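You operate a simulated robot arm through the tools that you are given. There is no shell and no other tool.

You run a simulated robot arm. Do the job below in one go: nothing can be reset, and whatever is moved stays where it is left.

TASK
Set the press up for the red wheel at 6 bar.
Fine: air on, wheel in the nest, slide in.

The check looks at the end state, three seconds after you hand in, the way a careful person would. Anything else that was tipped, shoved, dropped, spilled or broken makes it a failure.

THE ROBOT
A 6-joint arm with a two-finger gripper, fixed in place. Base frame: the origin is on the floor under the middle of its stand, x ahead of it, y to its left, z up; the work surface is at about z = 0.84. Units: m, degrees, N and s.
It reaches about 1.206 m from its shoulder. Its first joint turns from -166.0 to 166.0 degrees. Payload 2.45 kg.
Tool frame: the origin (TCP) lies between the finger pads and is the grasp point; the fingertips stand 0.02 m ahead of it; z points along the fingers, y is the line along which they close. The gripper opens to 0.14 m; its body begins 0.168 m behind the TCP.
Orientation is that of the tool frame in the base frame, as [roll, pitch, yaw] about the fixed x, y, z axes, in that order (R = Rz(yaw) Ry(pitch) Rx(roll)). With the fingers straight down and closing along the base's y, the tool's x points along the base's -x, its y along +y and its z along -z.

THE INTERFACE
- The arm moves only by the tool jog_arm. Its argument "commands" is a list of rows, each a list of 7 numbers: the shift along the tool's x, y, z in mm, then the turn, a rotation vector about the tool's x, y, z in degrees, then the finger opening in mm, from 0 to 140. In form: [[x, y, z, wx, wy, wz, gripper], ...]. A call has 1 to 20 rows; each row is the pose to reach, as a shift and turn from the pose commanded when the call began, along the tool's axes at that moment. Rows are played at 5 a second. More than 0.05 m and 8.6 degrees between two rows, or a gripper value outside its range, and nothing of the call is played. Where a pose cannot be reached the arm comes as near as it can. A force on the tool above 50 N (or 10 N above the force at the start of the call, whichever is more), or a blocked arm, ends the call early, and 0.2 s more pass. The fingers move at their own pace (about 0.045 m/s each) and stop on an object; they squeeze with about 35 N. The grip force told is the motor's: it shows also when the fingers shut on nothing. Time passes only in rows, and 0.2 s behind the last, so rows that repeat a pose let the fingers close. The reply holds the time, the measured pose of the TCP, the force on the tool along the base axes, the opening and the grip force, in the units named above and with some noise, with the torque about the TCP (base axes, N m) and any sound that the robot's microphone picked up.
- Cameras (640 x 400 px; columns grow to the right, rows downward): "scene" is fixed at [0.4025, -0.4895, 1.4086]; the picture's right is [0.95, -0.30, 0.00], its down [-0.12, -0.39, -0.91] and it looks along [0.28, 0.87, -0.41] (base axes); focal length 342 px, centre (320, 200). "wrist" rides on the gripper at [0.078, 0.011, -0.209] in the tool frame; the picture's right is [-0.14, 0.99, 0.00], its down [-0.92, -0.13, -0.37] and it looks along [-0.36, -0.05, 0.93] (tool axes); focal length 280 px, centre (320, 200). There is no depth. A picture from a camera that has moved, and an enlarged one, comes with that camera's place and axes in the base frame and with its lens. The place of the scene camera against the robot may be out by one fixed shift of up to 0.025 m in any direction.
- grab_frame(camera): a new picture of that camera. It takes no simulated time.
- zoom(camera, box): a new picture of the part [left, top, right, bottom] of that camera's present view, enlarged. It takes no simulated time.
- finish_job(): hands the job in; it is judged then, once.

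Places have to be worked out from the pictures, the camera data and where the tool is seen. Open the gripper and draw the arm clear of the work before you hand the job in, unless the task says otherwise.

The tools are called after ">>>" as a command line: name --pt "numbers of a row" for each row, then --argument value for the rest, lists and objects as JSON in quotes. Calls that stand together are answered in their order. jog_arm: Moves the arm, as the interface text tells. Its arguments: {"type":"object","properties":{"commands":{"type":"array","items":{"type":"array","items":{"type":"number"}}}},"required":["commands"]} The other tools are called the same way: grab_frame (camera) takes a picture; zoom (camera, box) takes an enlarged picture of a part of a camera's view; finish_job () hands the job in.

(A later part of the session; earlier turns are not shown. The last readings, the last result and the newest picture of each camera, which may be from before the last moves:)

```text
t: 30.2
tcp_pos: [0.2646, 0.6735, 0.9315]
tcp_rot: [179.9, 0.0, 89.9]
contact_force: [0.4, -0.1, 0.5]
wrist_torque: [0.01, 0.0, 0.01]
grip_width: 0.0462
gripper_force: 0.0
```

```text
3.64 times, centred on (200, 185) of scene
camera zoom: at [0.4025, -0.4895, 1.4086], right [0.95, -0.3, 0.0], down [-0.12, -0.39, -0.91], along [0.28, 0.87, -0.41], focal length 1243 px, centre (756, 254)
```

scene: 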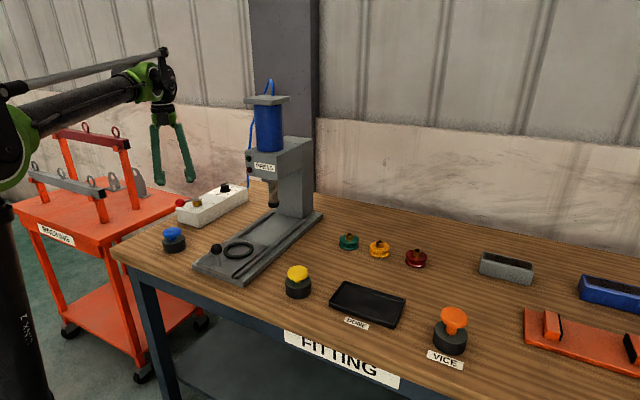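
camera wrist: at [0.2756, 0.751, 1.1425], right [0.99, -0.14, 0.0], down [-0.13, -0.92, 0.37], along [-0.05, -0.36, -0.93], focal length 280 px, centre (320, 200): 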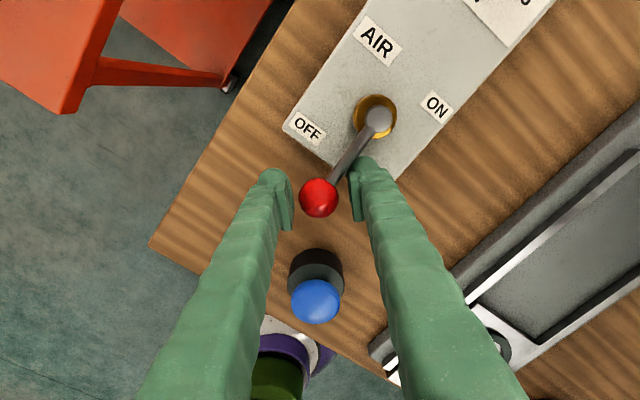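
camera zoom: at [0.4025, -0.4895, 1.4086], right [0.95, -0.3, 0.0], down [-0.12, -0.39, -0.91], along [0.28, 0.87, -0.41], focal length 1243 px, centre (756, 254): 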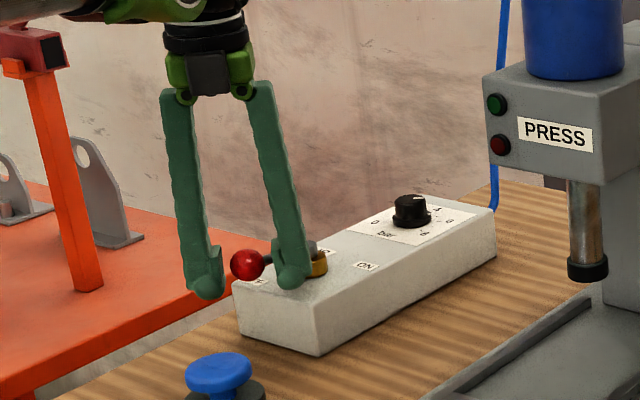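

The ball is caged with no contact forces. I'll sweep along the arc about the pivot (0.315, 0.725), r≈74 mm, with the rear finger pushing, up to about 297°, then check.

>>> jog_arm --pt "-5.7 9.7 0 0 0 0 46" --pt "-10.8 19 0 0 0 0 46" --pt "-15.1 25.7 0 0 0 0 46" --pt "-18.8 32.8 0 0 0 0 46" --pt "-22.2 40.1 0 0 0 0 46" --pt "-24.3 47.7 0 0 0 0 46" --pt "-25.6 55.4 0 0 0 0 46" --pt "-26.6 63.2 0 0 0 0 46" --pt "-26.3 70.9 0 0 0 0 46" --pt "-25.2 78.5 0 0 0 0 46" --pt "-23.8 85.8 0 0 0 0 46" --pt "-21.1 92.9 0 0 0 0 46" --pt "-21.1 92.9 0 0 0 0 46"

>>> grab_frame --camera "wrist"

>>> zoom --camera "scene" --box '[130, 130, 270, 240]'

```text
t: 33.0
tcp_pos: [0.3565, 0.653, 0.931]
tcp_rot: [179.9, 0.1, 90.1]
contact_force: [-0.9, -0.2, 1.2]
wrist_torque: [-0.02, 0.03, -0.01]
grip_width: 0.0461
gripper_force: 0.4
```

```text
taken
camera wrist: at [0.3685, 0.7308, 1.1409], right [0.99, -0.14, 0.0], down [-0.13, -0.92, 0.37], along [-0.05, -0.36, -0.93], focal length 280 px, centre (320, 200)
```

wrist: 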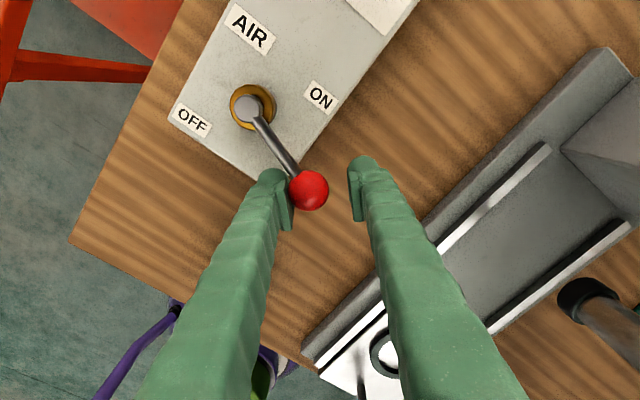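

```text
3.64 times, centred on (200, 185) of scene
camera zoom: at [0.4025, -0.4895, 1.4086], right [0.95, -0.3, 0.0], down [-0.12, -0.39, -0.91], along [0.28, 0.87, -0.41], focal length 1243 px, centre (756, 254)
```

zoom: 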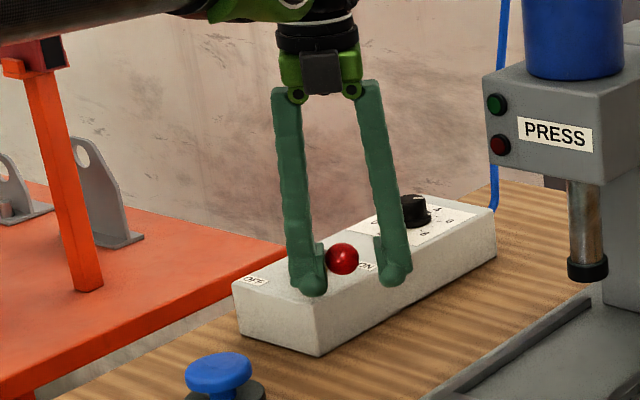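

The lever turns easily with no resistance and stands at about 298°. I'll continue in finer steps to 318°, letting the force limit catch the end stop.

>>> jog_arm --pt "3.3 6.7 0 0 0 0 46" --pt "7.9 13 0 0 0 0 46" --pt "10.4 15.9 0 0 0 0 46" --pt "13.1 18.7 0 0 0 0 46" --pt "14.5 20.1 0 0 0 0 46" --pt "15.9 21.4 0 0 0 0 46" --pt "15.9 21.4 0 0 0 0 46"

>>> zoom --camera "wrist" --box '[160, 60, 400, 260]'

```text
t: 34.6
tcp_pos: [0.3777, 0.6672, 0.9329]
tcp_rot: [179.9, 0.0, 90.0]
contact_force: [-12.5, -17.9, -4.1]
wrist_torque: [-0.1, -0.22, 0.67]
grip_width: 0.053
gripper_force: 5.6
```

```text
2.00 times, centred on (280, 160) of wrist
camera zoom: at [0.389, 0.745, 1.1421], right [0.99, -0.14, 0.0], down [-0.13, -0.92, 0.37], along [-0.05, -0.36, -0.93], focal length 561 px, centre (400, 280)
```

zoom: 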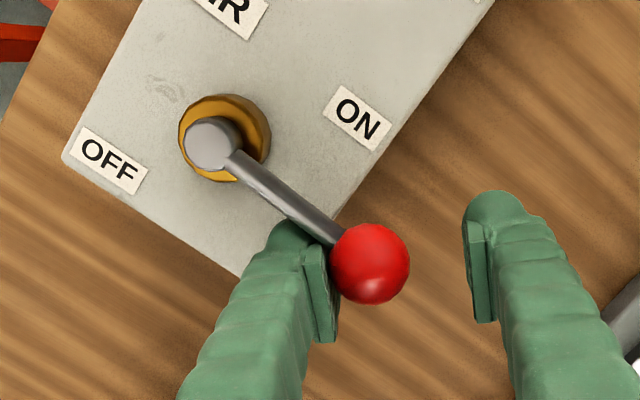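

The lever is hard against its stop at about 314°, a full quarter turn at ON, and the finger is lightly deflected against it. I'll back off from the ball, open a little and rise.

>>> jog_arm --pt "-3 -5 0 0 0 0 50" --pt "-4 -7 0 0 0 0 60" --pt "-4 -7 0 0 0 0 65" --pt "-4 -7 -20 0 0 0 65" --pt "-4 -7 -50 0 0 0 65" --pt "-4 -7 -85 0 0 0 65" --pt "-4 -7 -120 0 0 0 65" --pt "-4 -7 -150 0 0 0 65"

>>> grab_frame --camera "wrist"

>>> zoom --camera "scene" --box '[130, 110, 310, 240]'

```text
t: 36.5
tcp_pos: [0.3705, 0.6642, 1.0843]
tcp_rot: [179.8, 0.0, 89.9]
contact_force: [-0.8, 0.4, 0.1]
wrist_torque: [0.02, 0.01, -0.01]
grip_width: 0.0648
gripper_force: 0.1
```

```text
taken
camera wrist: at [0.3818, 0.7418, 1.294], right [0.99, -0.14, 0.0], down [-0.13, -0.92, 0.37], along [-0.05, -0.36, -0.93], focal length 280 px, centre (320, 200)
```

wrist: 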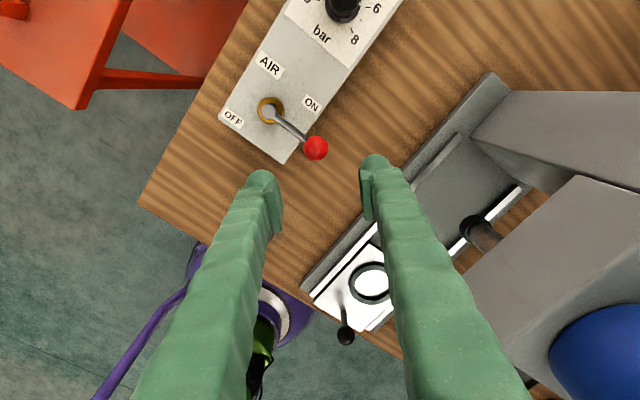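

```text
3.08 times, centred on (220, 175) of scene
camera zoom: at [0.4025, -0.4895, 1.4086], right [0.95, -0.3, 0.0], down [-0.12, -0.39, -0.91], along [0.28, 0.87, -0.41], focal length 1052 px, centre (628, 277)
```

zoom: 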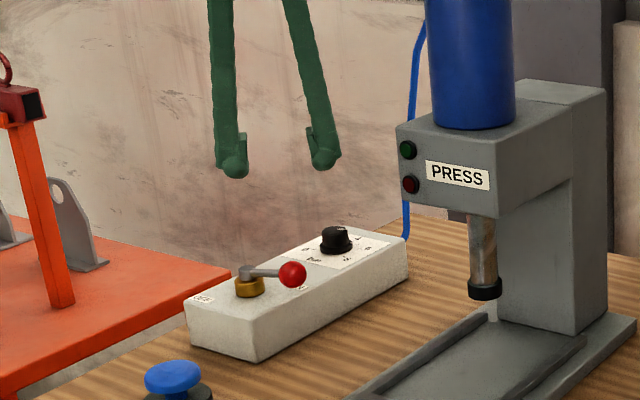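

The lever stays at ON. Now for the red wheel: I'll go around the front of the press (x≈0.30), keeping high, toward (0.50, 0.15, 1.20).

>>> jog_arm --pt "-21 -23 -22 0 0 0 90" --pt "-43 -47 -44 0 0 0 90" --pt "-64 -70 -66 0 0 0 90" --pt "-106 -70 -74 0 0 0 90" --pt "-148 -70 -83 0 0 0 90" --pt "-190 -70 -91 0 0 0 90" --pt "-231 -70 -99 0 0 0 90" --pt "-273 -70 -108 0 0 0 90" --pt "-314 -70 -116 0 0 0 90" --pt "-343 -41 -116 0 0 0 90" --pt "-371 -13 -116 0 0 0 90" --pt "-400 16 -116 0 0 0 90" --pt "-428 44 -116 0 0 0 90" --pt "-457 73 -116 0 0 0 90" --pt "-486 102 -116 0 0 0 90" --pt "-514 130 -116 0 0 0 90" --pt "-514 130 -116 0 0 0 90"

>>> grab_frame --camera "wrist"

>>> grab_frame --camera "scene"

```text
t: 40.0
tcp_pos: [0.5019, 0.1473, 1.1958]
tcp_rot: [179.8, 0.0, 90.0]
contact_force: [0.2, 0.6, 0.3]
wrist_torque: [-0.02, 0.02, 0.0]
grip_width: 0.09
gripper_force: 0.0
```

```text
taken
camera wrist: at [0.5131, 0.2263, 1.4067], right [0.99, -0.14, 0.0], down [-0.13, -0.92, 0.37], along [-0.05, -0.36, -0.93], focal length 280 px, centre (320, 200)
```

wrist: 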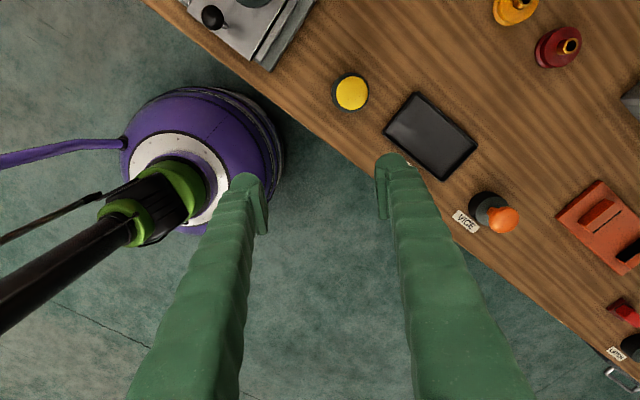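

```text
taken
```

scene: 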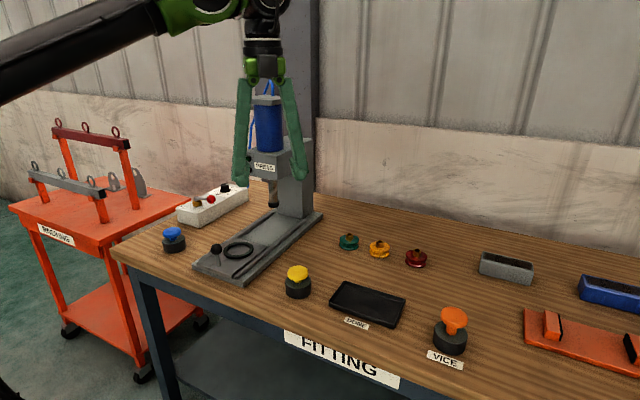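

Clear of the press. I'll move over toward the red wheel at about (0.925, 0.23), turning to yaw 135° so the fingers close across the row of wheels and not into the yellow one.

>>> jog_arm --pt "7 38 8 0 0 -4 90" --pt "14 77 16 0 0 -8 90" --pt "22 115 24 0 0 -12 90" --pt "29 154 33 0 0 -16 90" --pt "36 192 41 0 0 -20 90" --pt "44 231 49 0 0 -24 90" --pt "51 269 57 0 0 -28 90" --pt "58 308 65 0 0 -32 90" --pt "65 346 74 0 0 -36 90" --pt "73 385 82 0 0 -40 90" --pt "80 423 90 0 0 -45 90" --pt "80 423 90 0 0 -45 90"

>>> grab_frame --camera "wrist"

>>> grab_frame --camera "scene"

```text
t: 42.6
tcp_pos: [0.9243, 0.2309, 1.1068]
tcp_rot: [179.8, 0.1, 135.0]
contact_force: [-0.3, -0.8, -0.3]
wrist_torque: [0.01, -0.03, -0.01]
grip_width: 0.0899
gripper_force: 0.0
```

```text
taken
camera wrist: at [0.8773, 0.293, 1.3175], right [0.8, 0.6, 0.0], down [0.56, -0.74, 0.37], along [0.22, -0.29, -0.93], focal length 280 px, centre (320, 200)
```

wrist: 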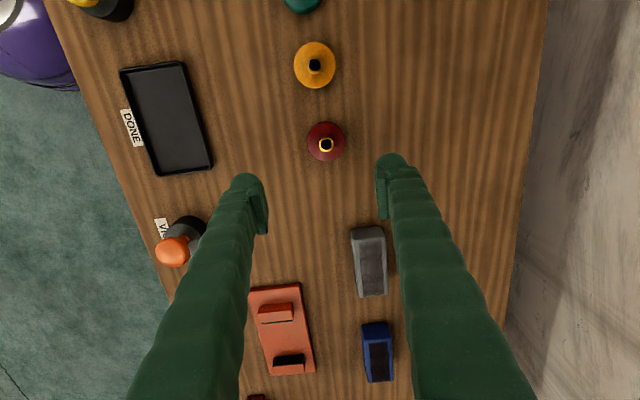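

```text
taken
```

scene: 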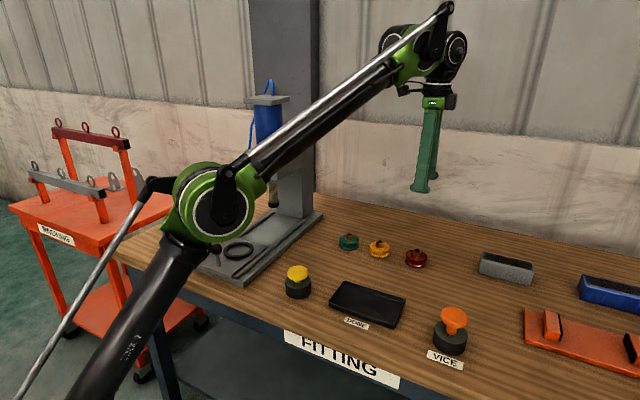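

The red wheel shows just ahead of the TCP, near (0.930, 0.237). I'll enlarge it for size and position.

>>> zoom --camera "wrist" --box '[275, 100, 375, 180]'

>>> zoom --camera "scene" --box '[360, 220, 450, 290]'

```text
5.00 times, centred on (325, 140) of wrist
camera zoom: at [0.8773, 0.293, 1.3175], right [0.8, 0.6, 0.0], down [0.56, -0.74, 0.37], along [0.22, -0.29, -0.93], focal length 1402 px, centre (295, 500)
```

zoom: 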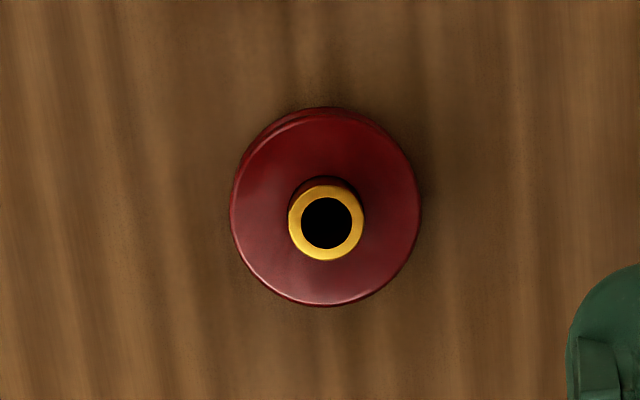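

```text
5.71 times, centred on (405, 255) of scene
camera zoom: at [0.4025, -0.4895, 1.4086], right [0.95, -0.3, 0.0], down [-0.12, -0.39, -0.91], along [0.28, 0.87, -0.41], focal length 1954 px, centre (-166, -114)
```

zoom: 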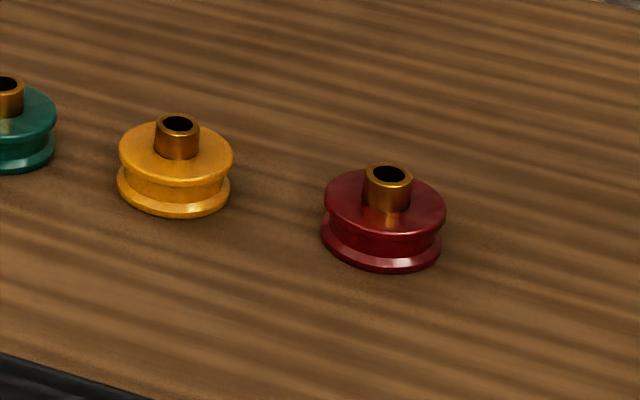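

Wheel measures ~60 mm across and ~20 mm tall with a ~23 mm boss standing ~17 mm above it, centred at about (0.9325, 0.236). I'll centre over it and descend to z≈0.93 for a check, planning to grip the boss so the fingers stay clear of the nest ring.

>>> jog_arm --pt "-1 5 35 0 0 0 60" --pt "-2.2 9.4 75 0 0 0 60" --pt "-2.2 9.4 115 0 0 0 60" --pt "-2.2 9.4 150 0 0 0 60" --pt "-2.2 9.4 176 0 0 0 60" --pt "-2.2 9.4 176 0 0 0 60"

>>> grab_frame --camera "wrist"

>>> zoom --camera "scene" --box '[340, 130, 500, 290]'

```text
t: 44.0
tcp_pos: [0.9313, 0.2367, 0.9309]
tcp_rot: [180.0, -0.1, 135.0]
contact_force: [0.2, 0.2, 0.3]
wrist_torque: [0.02, 0.0, 0.01]
grip_width: 0.0599
gripper_force: 0.1
```

```text
taken
camera wrist: at [0.8839, 0.2988, 1.142], right [0.8, 0.6, 0.0], down [0.56, -0.74, 0.37], along [0.22, -0.29, -0.93], focal length 280 px, centre (320, 200)
```

wrist: 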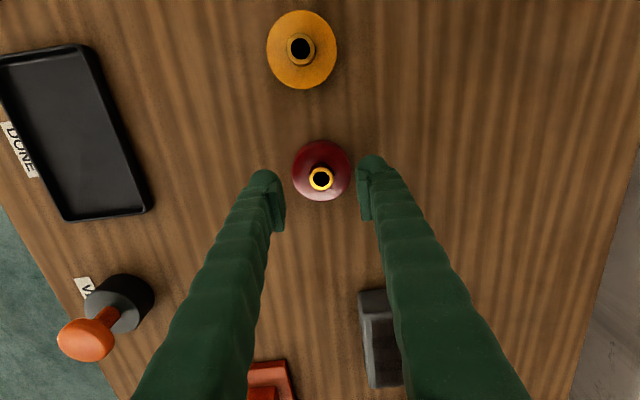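

```text
2.50 times, centred on (420, 210) of scene
camera zoom: at [0.4025, -0.4895, 1.4086], right [0.95, -0.3, 0.0], down [-0.12, -0.39, -0.91], along [0.28, 0.87, -0.41], focal length 855 px, centre (70, 175)
```

zoom: 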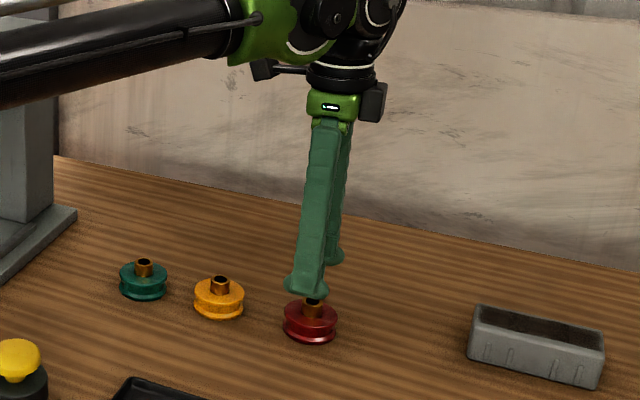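

The wheel is centred between the fingers. I'll lower to TCP z≈0.886 (tips just above the disc) and close on the boss.

>>> jog_arm --pt "0 0 20 0 0 0 55" --pt "0 0 37 0 0 0 55" --pt "0 0 45 0 0 0 55" --pt "0 0 45 0 0 0 35" --pt "0 0 45 0 0 0 15" --pt "0 0 45 0 0 0 10" --pt "0 0 45 0 0 0 10" --pt "0 0 45 0 0 0 10"

>>> zoom --camera "wrist" --box '[240, 110, 400, 250]'

>>> zoom --camera "scene" --box '[370, 200, 470, 280]'

```text
t: 45.9
tcp_pos: [0.9323, 0.2345, 0.8866]
tcp_rot: [180.0, 0.1, 134.8]
contact_force: [1.3, 1.7, -0.2]
wrist_torque: [0.01, -0.01, -0.04]
grip_width: 0.0227
gripper_force: 35.1
```

```text
2.86 times, centred on (320, 180) of wrist
camera zoom: at [0.8852, 0.298, 1.097], right [0.8, 0.6, 0.0], down [0.56, -0.74, 0.37], along [0.22, -0.29, -0.93], focal length 801 px, centre (320, 257)
```

zoom: 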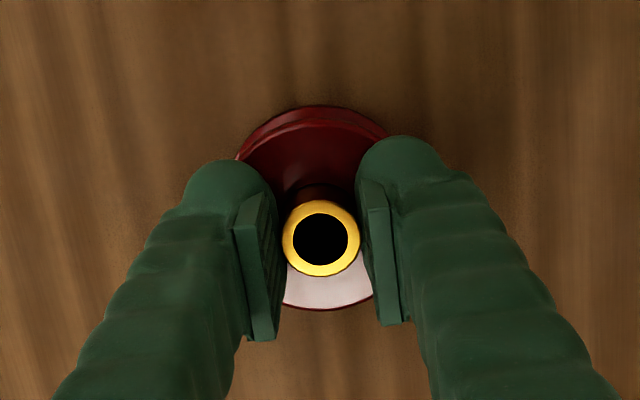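

```text
5.00 times, centred on (420, 240) of scene
camera zoom: at [0.4025, -0.4895, 1.4086], right [0.95, -0.3, 0.0], down [-0.12, -0.39, -0.91], along [0.28, 0.87, -0.41], focal length 1709 px, centre (-180, 0)
```

zoom: 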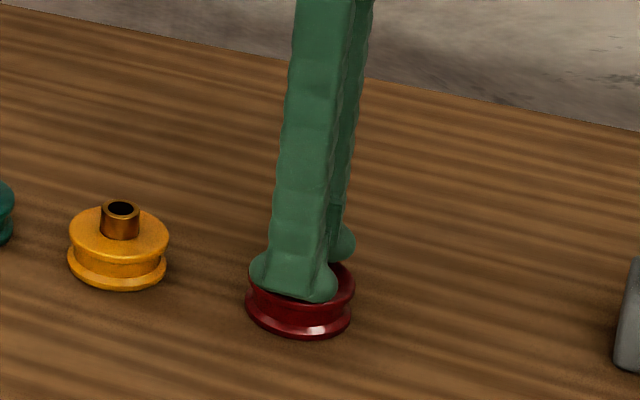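

Boss gripped at 22.7 mm with no stray forces. I'll lift 15 mm to verify that the whole wheel comes along.

>>> jog_arm --pt "0 0 -4 0 0 0 10" --pt "0 0 -8 0 0 0 10" --pt "0 0 -15 0 0 0 10" --pt "0 0 -15 0 0 0 10"

>>> zoom --camera "scene" --box '[370, 200, 470, 280]'

>>> zoom --camera "wrist" --box '[240, 110, 400, 250]'

```text
t: 46.9
tcp_pos: [0.9325, 0.2336, 0.9025]
tcp_rot: [179.9, 0.1, 135.0]
contact_force: [-0.1, -0.4, -5.5]
wrist_torque: [-0.01, 0.0, 0.02]
grip_width: 0.0223
gripper_force: 34.6
```

```text
5.00 times, centred on (420, 240) of scene
camera zoom: at [0.4025, -0.4895, 1.4086], right [0.95, -0.3, 0.0], down [-0.12, -0.39, -0.91], along [0.28, 0.87, -0.41], focal length 1709 px, centre (-180, 0)
```

zoom: 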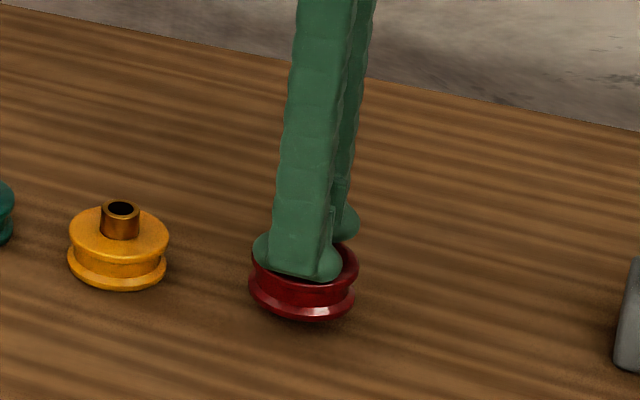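

```text
2.86 times, centred on (320, 180) of wrist
camera zoom: at [0.8853, 0.2969, 1.1116], right [0.8, 0.6, 0.0], down [0.56, -0.74, 0.37], along [0.22, -0.29, -0.93], focal length 801 px, centre (320, 257)
```

zoom: 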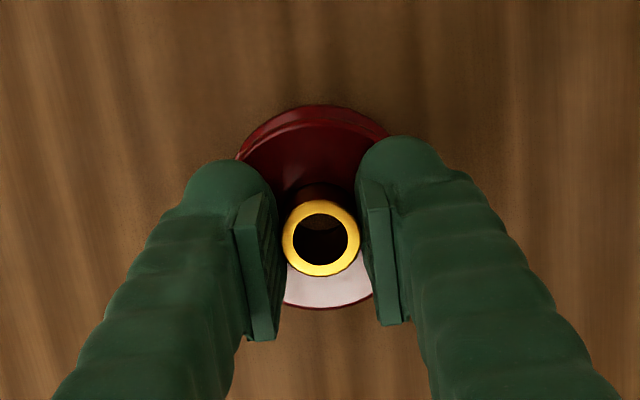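

The whole wheel is in the grip (≈5.5 N) and centred on the TCP within about a millimetre. I'll lift to z≈1.10 and carry it around the front, turning toward yaw 180° on the way.

>>> jog_arm --pt "0 0 -35 0 0 0 10" --pt "0 0 -75 0 0 0 10" --pt "0 0 -115 0 0 0 10" --pt "0 0 -155 0 0 0 10" --pt "0 0 -195 0 0 0 10" --pt "17 -25 -200 0 0 -4 10" --pt "34 -51 -200 0 0 -8 10" --pt "52 -76 -200 0 0 -12 10" --pt "69 -102 -200 0 0 -16 10" --pt "86 -127 -200 0 0 -20 10" --pt "104 -153 -200 0 0 -24 10" --pt "121 -178 -200 0 0 -28 10" --pt "138 -204 -200 0 0 -32 10" --pt "155 -229 -200 0 0 -36 10" --pt "173 -255 -200 0 0 -40 10" --pt "190 -280 -200 0 0 -45 10" --pt "190 -280 -200 0 0 -45 10"

>>> grab_frame --camera "wrist"

>>> grab_frame --camera "scene"

```text
t: 50.5
tcp_pos: [0.6022, 0.1723, 1.1006]
tcp_rot: [180.0, 0.1, -179.9]
contact_force: [-0.2, 0.1, -6.1]
wrist_torque: [0.0, 0.02, 0.03]
grip_width: 0.0222
gripper_force: 35.4
```

```text
taken
camera wrist: at [0.5248, 0.1826, 1.311], right [0.14, 0.99, 0.0], down [0.92, -0.13, 0.37], along [0.37, -0.05, -0.93], focal length 280 px, centre (320, 200)
```

wrist: 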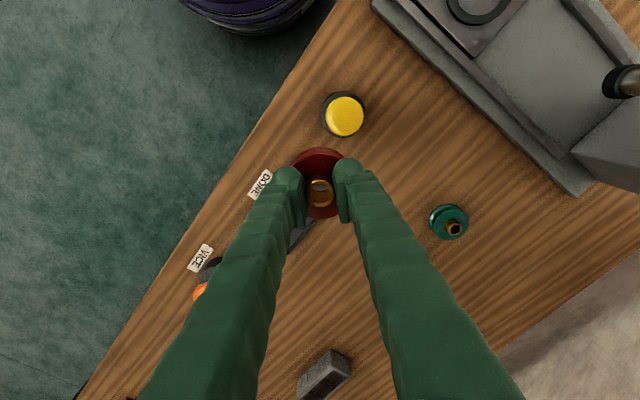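

```text
taken
```

scene: 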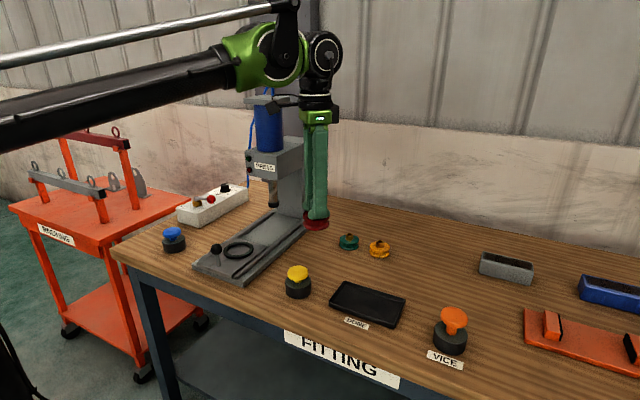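

Moving safely. Next I'll bring the wheel to about (0.355, 0.325, 1.10) in front of the nest, turned to yaw 225° so the fingers lie across the slide axis and the camera looks at the nest.

>>> jog_arm --pt "27 17 0 0 0 -5 10" --pt "55 34 0 0 0 -10 10" --pt "82 51 0 0 0 -15 10" --pt "110 68 0 0 0 -20 10" --pt "137 85 0 0 0 -25 10" --pt "165 102 0 0 0 -30 10" --pt "192 119 0 0 0 -35 10" --pt "220 136 0 0 0 -40 10" --pt "247 153 0 0 0 -45 10" --pt "247 153 0 0 0 -45 10"

>>> grab_frame --camera "wrist"

>>> grab_frame --camera "scene"

```text
t: 52.6
tcp_pos: [0.3522, 0.3238, 1.1015]
tcp_rot: [180.0, 0.1, -134.9]
contact_force: [0.0, 0.3, -5.7]
wrist_torque: [-0.01, -0.05, 0.01]
grip_width: 0.0222
gripper_force: 35.4
```

```text
taken
camera wrist: at [0.2898, 0.277, 1.3116], right [-0.6, 0.8, 0.0], down [0.74, 0.56, 0.37], along [0.3, 0.22, -0.93], focal length 280 px, centre (320, 200)
```

wrist: 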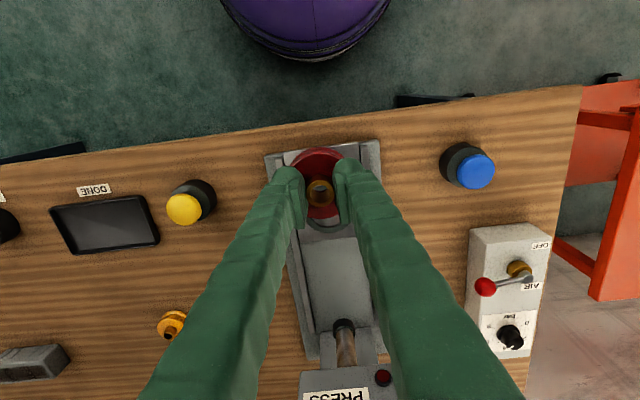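

```text
taken
```

scene: 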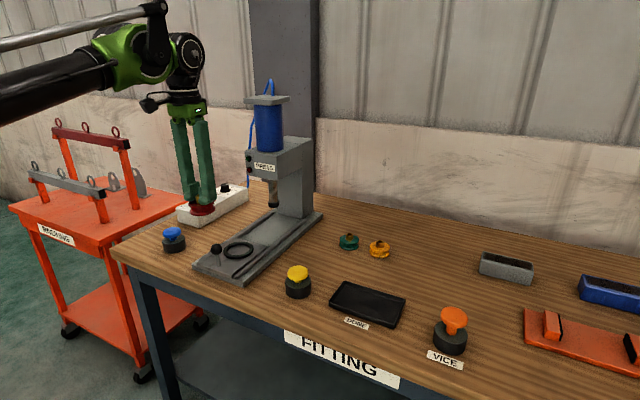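

The wheel hides the nest from this viewpoint. I'll step 150 mm sideways (base +x, −y) so the ring shows beside the fingers and can be measured precisely.

>>> jog_arm --pt "0 -35 0 0 0 0 10" --pt "0 -75 0 0 0 0 10" --pt "0 -115 0 0 0 0 10" --pt "0 -150 0 0 0 0 10" --pt "0 -150 0 0 0 0 10"

>>> grab_frame --camera "wrist"

>>> zoom --camera "wrist" --box '[360, 140, 500, 260]'

```text
t: 53.9
tcp_pos: [0.4591, 0.2181, 1.1019]
tcp_rot: [-180.0, 0.0, -135.1]
contact_force: [0.5, 0.8, -5.8]
wrist_torque: [0.02, -0.01, -0.03]
grip_width: 0.0221
gripper_force: 35.6
```

```text
taken
camera wrist: at [0.3963, 0.1698, 1.3115], right [-0.6, 0.8, 0.0], down [0.74, 0.56, 0.37], along [0.3, 0.22, -0.93], focal length 280 px, centre (320, 200)
```

wrist: 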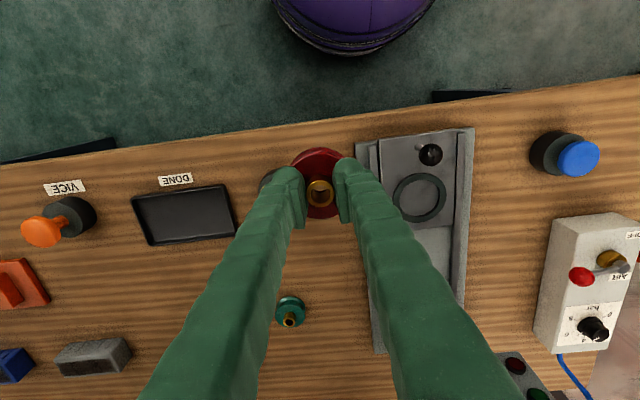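

```text
3.33 times, centred on (430, 200) of wrist
camera zoom: at [0.3963, 0.1698, 1.3115], right [-0.6, 0.8, 0.0], down [0.74, 0.56, 0.37], along [0.3, 0.22, -0.93], focal length 935 px, centre (-47, 200)
```

zoom: 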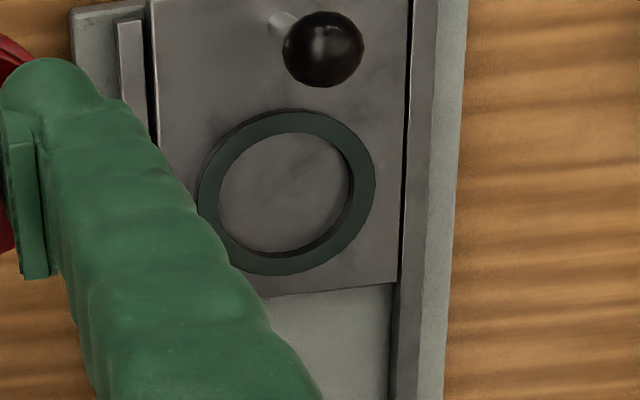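

The ring measures 89 mm outside, 68 mm inside, centred at about (0.429, 0.404) with its top near z 0.874; the slide axis runs at 45° and the ram sits 186 mm ahead. I'll bring the wheel over the nest at z≈1.0 and check.

>>> jog_arm --pt "0 38 0 0 0 0 10" --pt "0 76 0 0 0 0 10" --pt "0 115 0 0 0 0 10" --pt "0 153.2 0 0 0 0 10" --pt "-30 153.2 15 0 0 0 10" --pt "-60 153.2 40 0 0 0 10" --pt "-88 153.2 70 0 0 0 10" --pt "-110.6 153.2 100 0 0 0 10" --pt "-110.6 153.2 100 0 0 0 10"

>>> grab_frame --camera "wrist"

>>> zoom --camera "scene" --box '[180, 130, 320, 290]'

```text
t: 55.9
tcp_pos: [0.4293, 0.4056, 1.0005]
tcp_rot: [179.9, 0.0, -135.0]
contact_force: [0.7, 0.3, -5.4]
wrist_torque: [-0.01, 0.02, -0.02]
grip_width: 0.0224
gripper_force: 34.7
```

```text
taken
camera wrist: at [0.3666, 0.3579, 1.2109], right [-0.6, 0.8, 0.0], down [0.74, 0.56, 0.37], along [0.3, 0.22, -0.93], focal length 280 px, centre (320, 200)
```

wrist: 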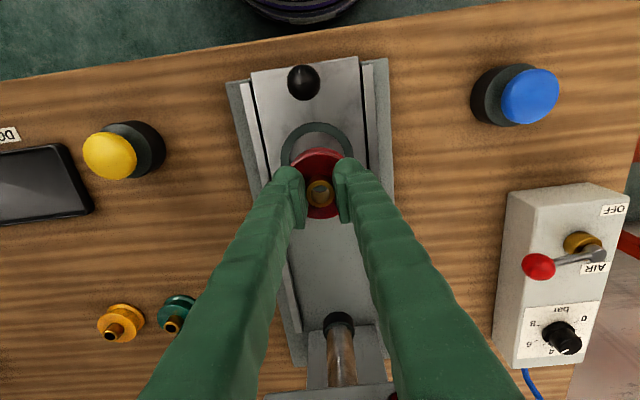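

```text
2.50 times, centred on (250, 210) of scene
camera zoom: at [0.4025, -0.4895, 1.4086], right [0.95, -0.3, 0.0], down [-0.12, -0.39, -0.91], along [0.28, 0.87, -0.41], focal length 855 px, centre (495, 175)
```

zoom: 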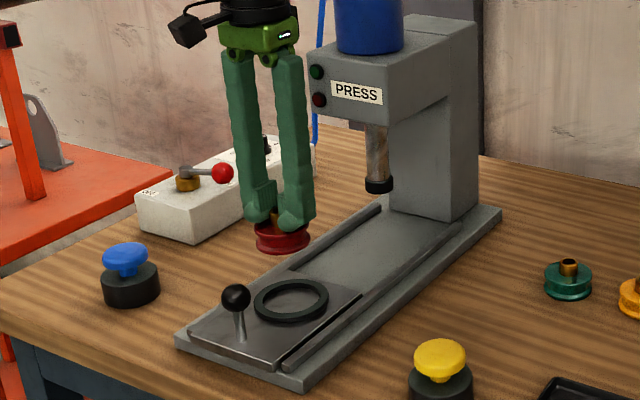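

The wheel hangs above the nest. I'll zoom on the visible part of the ring to refine its lateral position against the wheel.

>>> zoom --camera "wrist" --box '[260, 100, 380, 220]'

>>> zoom --camera "scene" --box '[205, 190, 285, 270]'

```text
3.33 times, centred on (320, 160) of wrist
camera zoom: at [0.3666, 0.3579, 1.2109], right [-0.6, 0.8, 0.0], down [0.74, 0.56, 0.37], along [0.3, 0.22, -0.93], focal length 935 px, centre (320, 333)
```

zoom: 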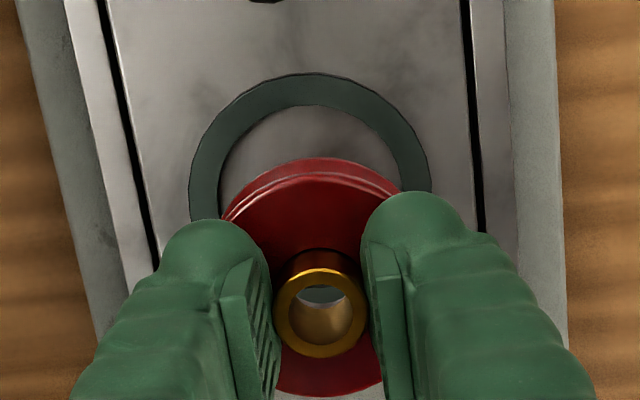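

```text
5.00 times, centred on (245, 230) of scene
camera zoom: at [0.4025, -0.4895, 1.4086], right [0.95, -0.3, 0.0], down [-0.12, -0.39, -0.91], along [0.28, 0.87, -0.41], focal length 1709 px, centre (695, 50)
```

zoom: 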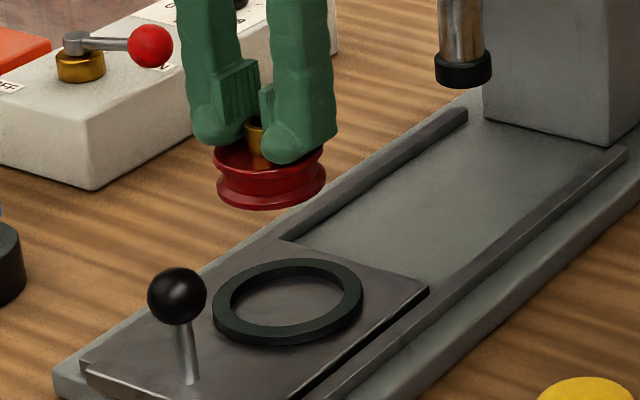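

In the same picture the ring centre (px 310) lies about 4 mm left of the wheel axis (px 322). I'll shift 3.5 mm that way (tool −y), lower to z≈0.955, and measure again.

>>> jog_arm --pt "0.3 -3.5 15 0 0 0 10" --pt "0.3 -3.5 32 0 0 0 10" --pt "0.3 -3.5 45 0 0 0 10" --pt "0.3 -3.5 45 0 0 0 10"

>>> zoom --camera "wrist" --box '[260, 100, 380, 220]'

>>> zoom --camera "scene" --box '[205, 190, 285, 270]'

```text
t: 56.9
tcp_pos: [0.433, 0.4028, 0.9555]
tcp_rot: [-180.0, 0.2, -135.0]
contact_force: [0.9, -0.1, -5.2]
wrist_torque: [-0.03, 0.02, -0.02]
grip_width: 0.0224
gripper_force: 35.1
```

```text
3.33 times, centred on (320, 160) of wrist
camera zoom: at [0.3691, 0.3543, 1.1657], right [-0.6, 0.8, 0.0], down [0.74, 0.56, 0.37], along [0.3, 0.22, -0.93], focal length 935 px, centre (320, 333)
```

zoom: 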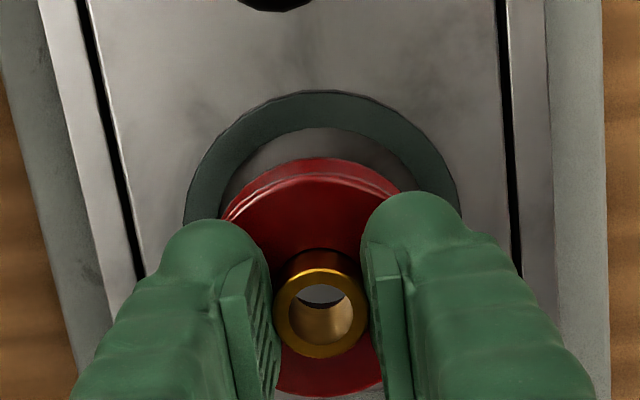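

```text
5.00 times, centred on (245, 230) of scene
camera zoom: at [0.4025, -0.4895, 1.4086], right [0.95, -0.3, 0.0], down [-0.12, -0.39, -0.91], along [0.28, 0.87, -0.41], focal length 1709 px, centre (695, 50)
```

zoom: 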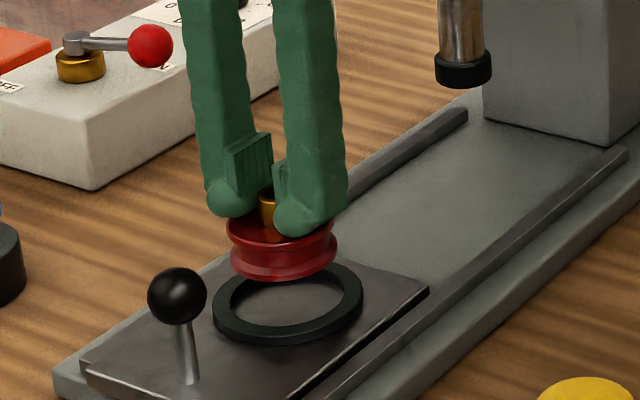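

Now the ring centre (px ≈322) and the wheel axis coincide laterally, and the fore-aft estimate agrees within a millimetre. I'll lower to about z=0.930, just above the ring.

>>> jog_arm --pt "0 0 10 0 0 0 10" --pt "0 0 20 0 0 0 10" --pt "0 0 26 0 0 0 10" --pt "0 0 26 0 0 0 10"

>>> zoom --camera "wrist" --box '[260, 100, 380, 220]'

>>> zoom --camera "scene" --box '[205, 190, 285, 270]'

```text
t: 57.9
tcp_pos: [0.4307, 0.4022, 0.9303]
tcp_rot: [-180.0, 0.1, -135.1]
contact_force: [0.0, 1.1, -6.7]
wrist_torque: [0.01, -0.01, -0.01]
grip_width: 0.0224
gripper_force: 35.5
```

```text
3.33 times, centred on (320, 160) of wrist
camera zoom: at [0.3688, 0.3548, 1.1401], right [-0.6, 0.8, 0.0], down [0.74, 0.56, 0.37], along [0.3, 0.22, -0.93], focal length 935 px, centre (320, 333)
```

zoom: 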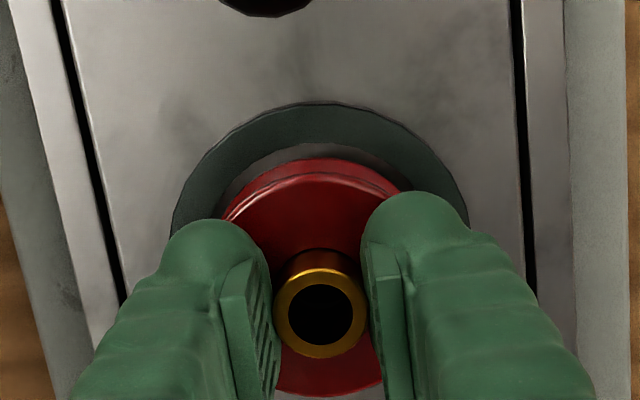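

```text
5.00 times, centred on (245, 230) of scene
camera zoom: at [0.4025, -0.4895, 1.4086], right [0.95, -0.3, 0.0], down [-0.12, -0.39, -0.91], along [0.28, 0.87, -0.41], focal length 1709 px, centre (695, 50)
```

zoom: 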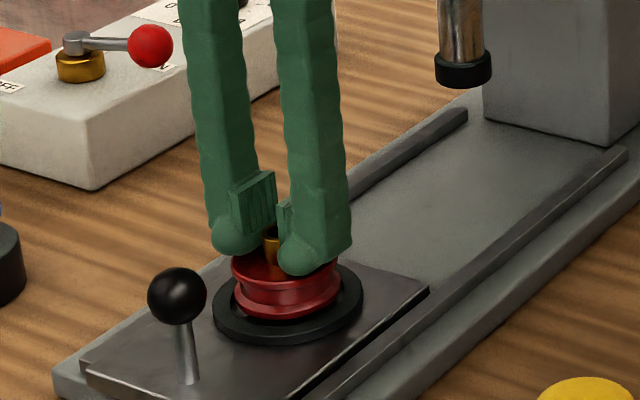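

The wheel sits concentric just above the ring opening. I'll lower another 10 mm in small steps and watch the force.

>>> jog_arm --pt "0 0 2 0 0 0 10" --pt "0 0 4 0 0 0 10" --pt "0 0 6 0 0 0 10" --pt "0 0 8 0 0 0 10" --pt "0 0 9.5 0 0 0 10" --pt "0 0 9.5 0 0 0 10"

>>> zoom --camera "scene" --box '[205, 190, 285, 270]'

>>> zoom --camera "wrist" --box '[260, 100, 380, 220]'

```text
t: 59.2
tcp_pos: [0.4312, 0.4019, 0.9212]
tcp_rot: [179.9, 0.1, -135.0]
contact_force: [4.4, 1.8, 5.3]
wrist_torque: [-0.05, 0.05, -0.02]
grip_width: 0.0223
gripper_force: 35.0
```

```text
5.00 times, centred on (245, 230) of scene
camera zoom: at [0.4025, -0.4895, 1.4086], right [0.95, -0.3, 0.0], down [-0.12, -0.39, -0.91], along [0.28, 0.87, -0.41], focal length 1709 px, centre (695, 50)
```

zoom: 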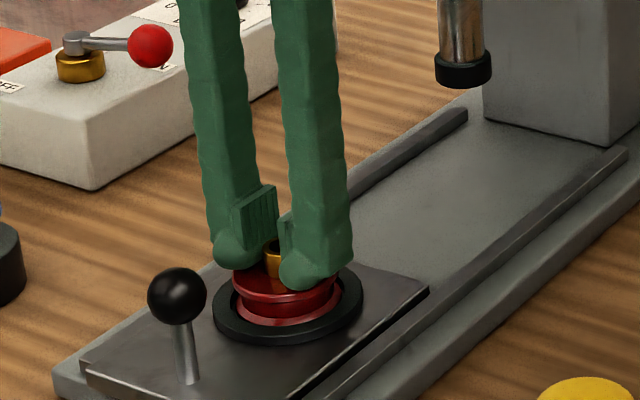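

```text
3.33 times, centred on (320, 160) of wrist
camera zoom: at [0.3686, 0.3545, 1.1306], right [-0.6, 0.8, 0.0], down [0.74, 0.56, 0.37], along [0.3, 0.22, -0.93], focal length 935 px, centre (320, 333)
```

zoom: 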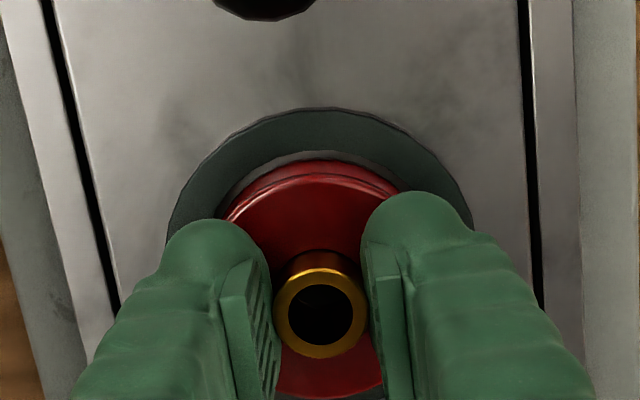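

Contact just started (+11 N net) with the lower flange inside the ring. I'll press 1 mm further to see whether it has bottomed.

>>> jog_arm --pt "0 0 0.5 0 0 0 10" --pt "0 0 1 0 0 0 10" --pt "0 0 1 0 0 0 10"

>>> zoom --camera "scene" --box '[220, 225, 260, 260]'

```text
t: 60.0
tcp_pos: [0.4306, 0.4017, 0.9199]
tcp_rot: [-179.9, 0.0, -135.0]
contact_force: [5.2, 8.6, 20.3]
wrist_torque: [0.09, 0.01, -0.02]
grip_width: 0.0222
gripper_force: 35.1
```

```text
11.43 times, centred on (240, 242) of scene
camera zoom: at [0.4025, -0.4895, 1.4086], right [0.95, -0.3, 0.0], down [-0.12, -0.39, -0.91], along [0.28, 0.87, -0.41], focal length 3907 px, centre (1234, -286)
```

zoom: 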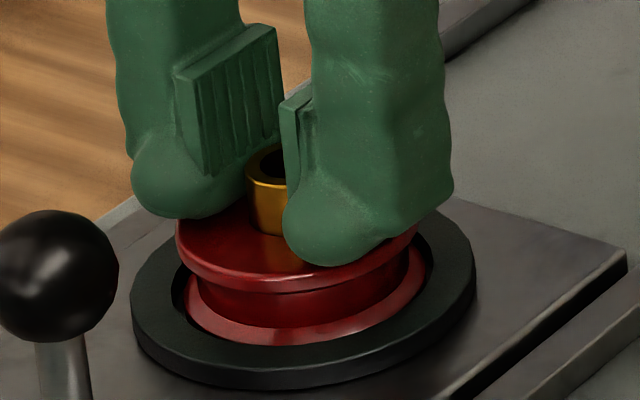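

The wheel has bottomed flat inside the ring and looks concentric. I'll relieve the press force, open the fingers, and rise straight up.

>>> jog_arm --pt "0 0 -0.8 0 0 0 10" --pt "0 0 -0.8 0 0 0 30" --pt "0 0 -0.8 0 0 0 45" --pt "0 0 -0.8 0 0 0 50" --pt "0 0 -10 0 0 0 50" --pt "0 0 -25 0 0 0 50" --pt "0 0 -50 0 0 0 50" --pt "0 0 -80 0 0 0 50" --pt "0 0 -80 0 0 0 50"

>>> grab_frame --camera "wrist"

>>> zoom --camera "scene" --box '[205, 190, 285, 270]'

```text
t: 62.0
tcp_pos: [0.4315, 0.4024, 1.0002]
tcp_rot: [179.9, 0.1, -135.0]
contact_force: [-0.6, -0.9, 0.3]
wrist_torque: [-0.02, -0.01, -0.03]
grip_width: 0.0499
gripper_force: 0.1
```

```text
taken
camera wrist: at [0.3697, 0.3553, 1.2105], right [-0.6, 0.8, 0.0], down [0.74, 0.56, 0.37], along [0.3, 0.22, -0.93], focal length 280 px, centre (320, 200)
```

wrist: 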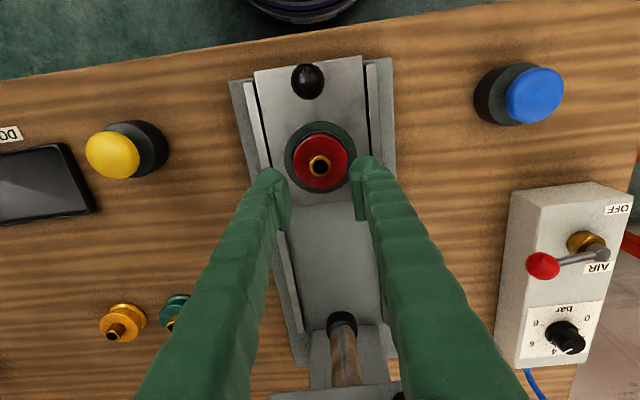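

```text
5.00 times, centred on (245, 230) of scene
camera zoom: at [0.4025, -0.4895, 1.4086], right [0.95, -0.3, 0.0], down [-0.12, -0.39, -0.91], along [0.28, 0.87, -0.41], focal length 1709 px, centre (695, 50)
```

zoom: 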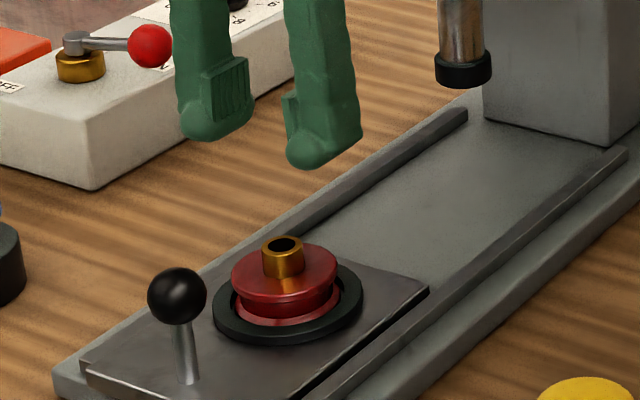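

The red wheel sits flat and concentric in the nest. For pushing the slide in, the gripper body has to stay clear of the press head, so I'll back off in front of the knob (0.370, 0.346, 0.92), close the fingers, and lean the tool back 25°.

>>> jog_arm --pt "10 0 -30 0 0 0 50" --pt "30 1 -55 0 -4 0 30" --pt "55 1.5 -80 0 -8 0 0" --pt "80 2 -95 0 -12 0 0" --pt "100 2.5 -100 0 -16 0 0" --pt "120 3 -100 0 -20.5 0 0" --pt "138 3.7 -100 0 -25 0 0" --pt "138 3.7 -100 0 -25 0 0"

>>> grab_frame --camera "wrist"

>>> grab_frame --camera "scene"

```text
t: 63.9
tcp_pos: [0.3296, 0.3074, 1.0991]
tcp_rot: [179.9, 25.1, -135.0]
contact_force: [0.8, 0.1, -0.9]
wrist_torque: [0.01, 0.01, 0.0]
grip_width: 0.0
gripper_force: 29.3
```

```text
taken
camera wrist: at [0.2097, 0.2018, 1.2567], right [-0.61, 0.79, 0.06], down [0.57, 0.39, 0.72], along [0.55, 0.48, -0.69], focal length 280 px, centre (320, 200)
```

wrist: 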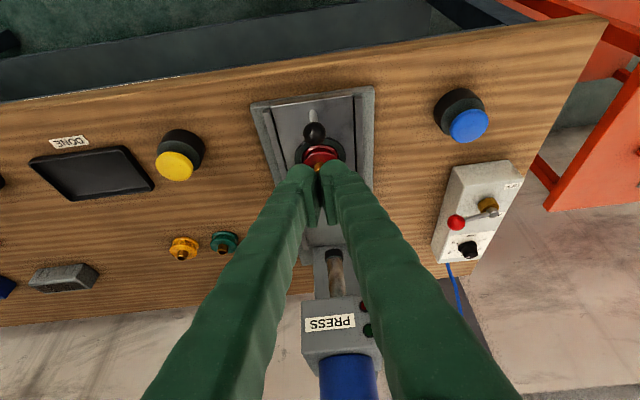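

```text
taken
```

scene: 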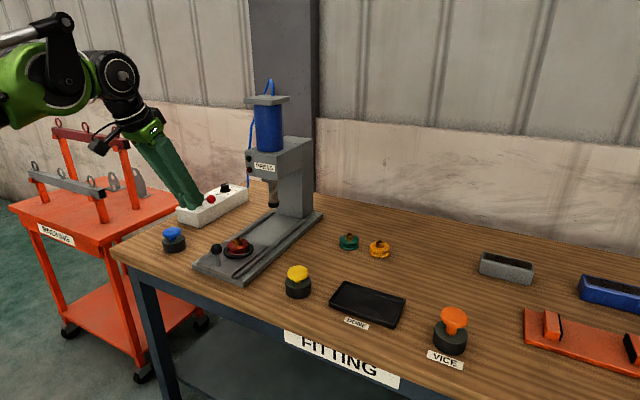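

Tilt is in the right direction and the knob measures at about (0.372, 0.346, 0.92) with a ~17 mm radius. I'll lower behind the knob to TCP z≈0.913, staying about 10 mm clear of the ball.

>>> jog_arm --pt "18 0 34 0 0 0 0" --pt "36 0 69 0 0 0 0" --pt "54 0 103 0 0 0 0" --pt "70 0 134 0 0 0 0" --pt "80 0 153 0 0 0 0" --pt "85.9 0 165.1 0 0 0 0" --pt "85.9 0 165.1 0 0 0 0"

>>> grab_frame --camera "wrist"

>>> zoom --camera "scene" --box '[150, 160, 310, 300]'

```text
t: 65.5
tcp_pos: [0.3255, 0.3025, 0.9146]
tcp_rot: [-179.9, 25.1, -135.0]
contact_force: [-1.1, -1.0, 0.9]
wrist_torque: [0.0, 0.01, 0.01]
grip_width: 0.0
gripper_force: 29.5
```

```text
taken
camera wrist: at [0.2056, 0.1957, 1.0711], right [-0.61, 0.79, 0.06], down [0.57, 0.39, 0.72], along [0.55, 0.48, -0.69], focal length 280 px, centre (320, 200)
```

wrist: 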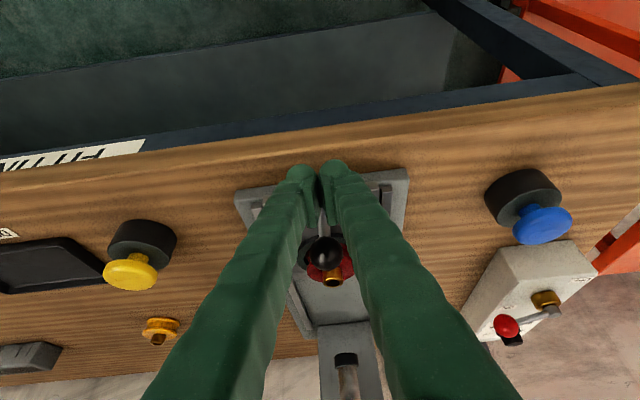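

```text
2.86 times, centred on (230, 230) of scene
camera zoom: at [0.4025, -0.4895, 1.4086], right [0.95, -0.3, 0.0], down [-0.12, -0.39, -0.91], along [0.28, 0.87, -0.41], focal length 977 px, centre (577, 114)
```

zoom: 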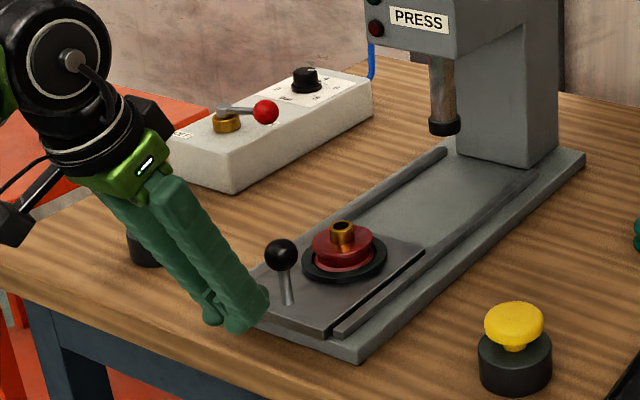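

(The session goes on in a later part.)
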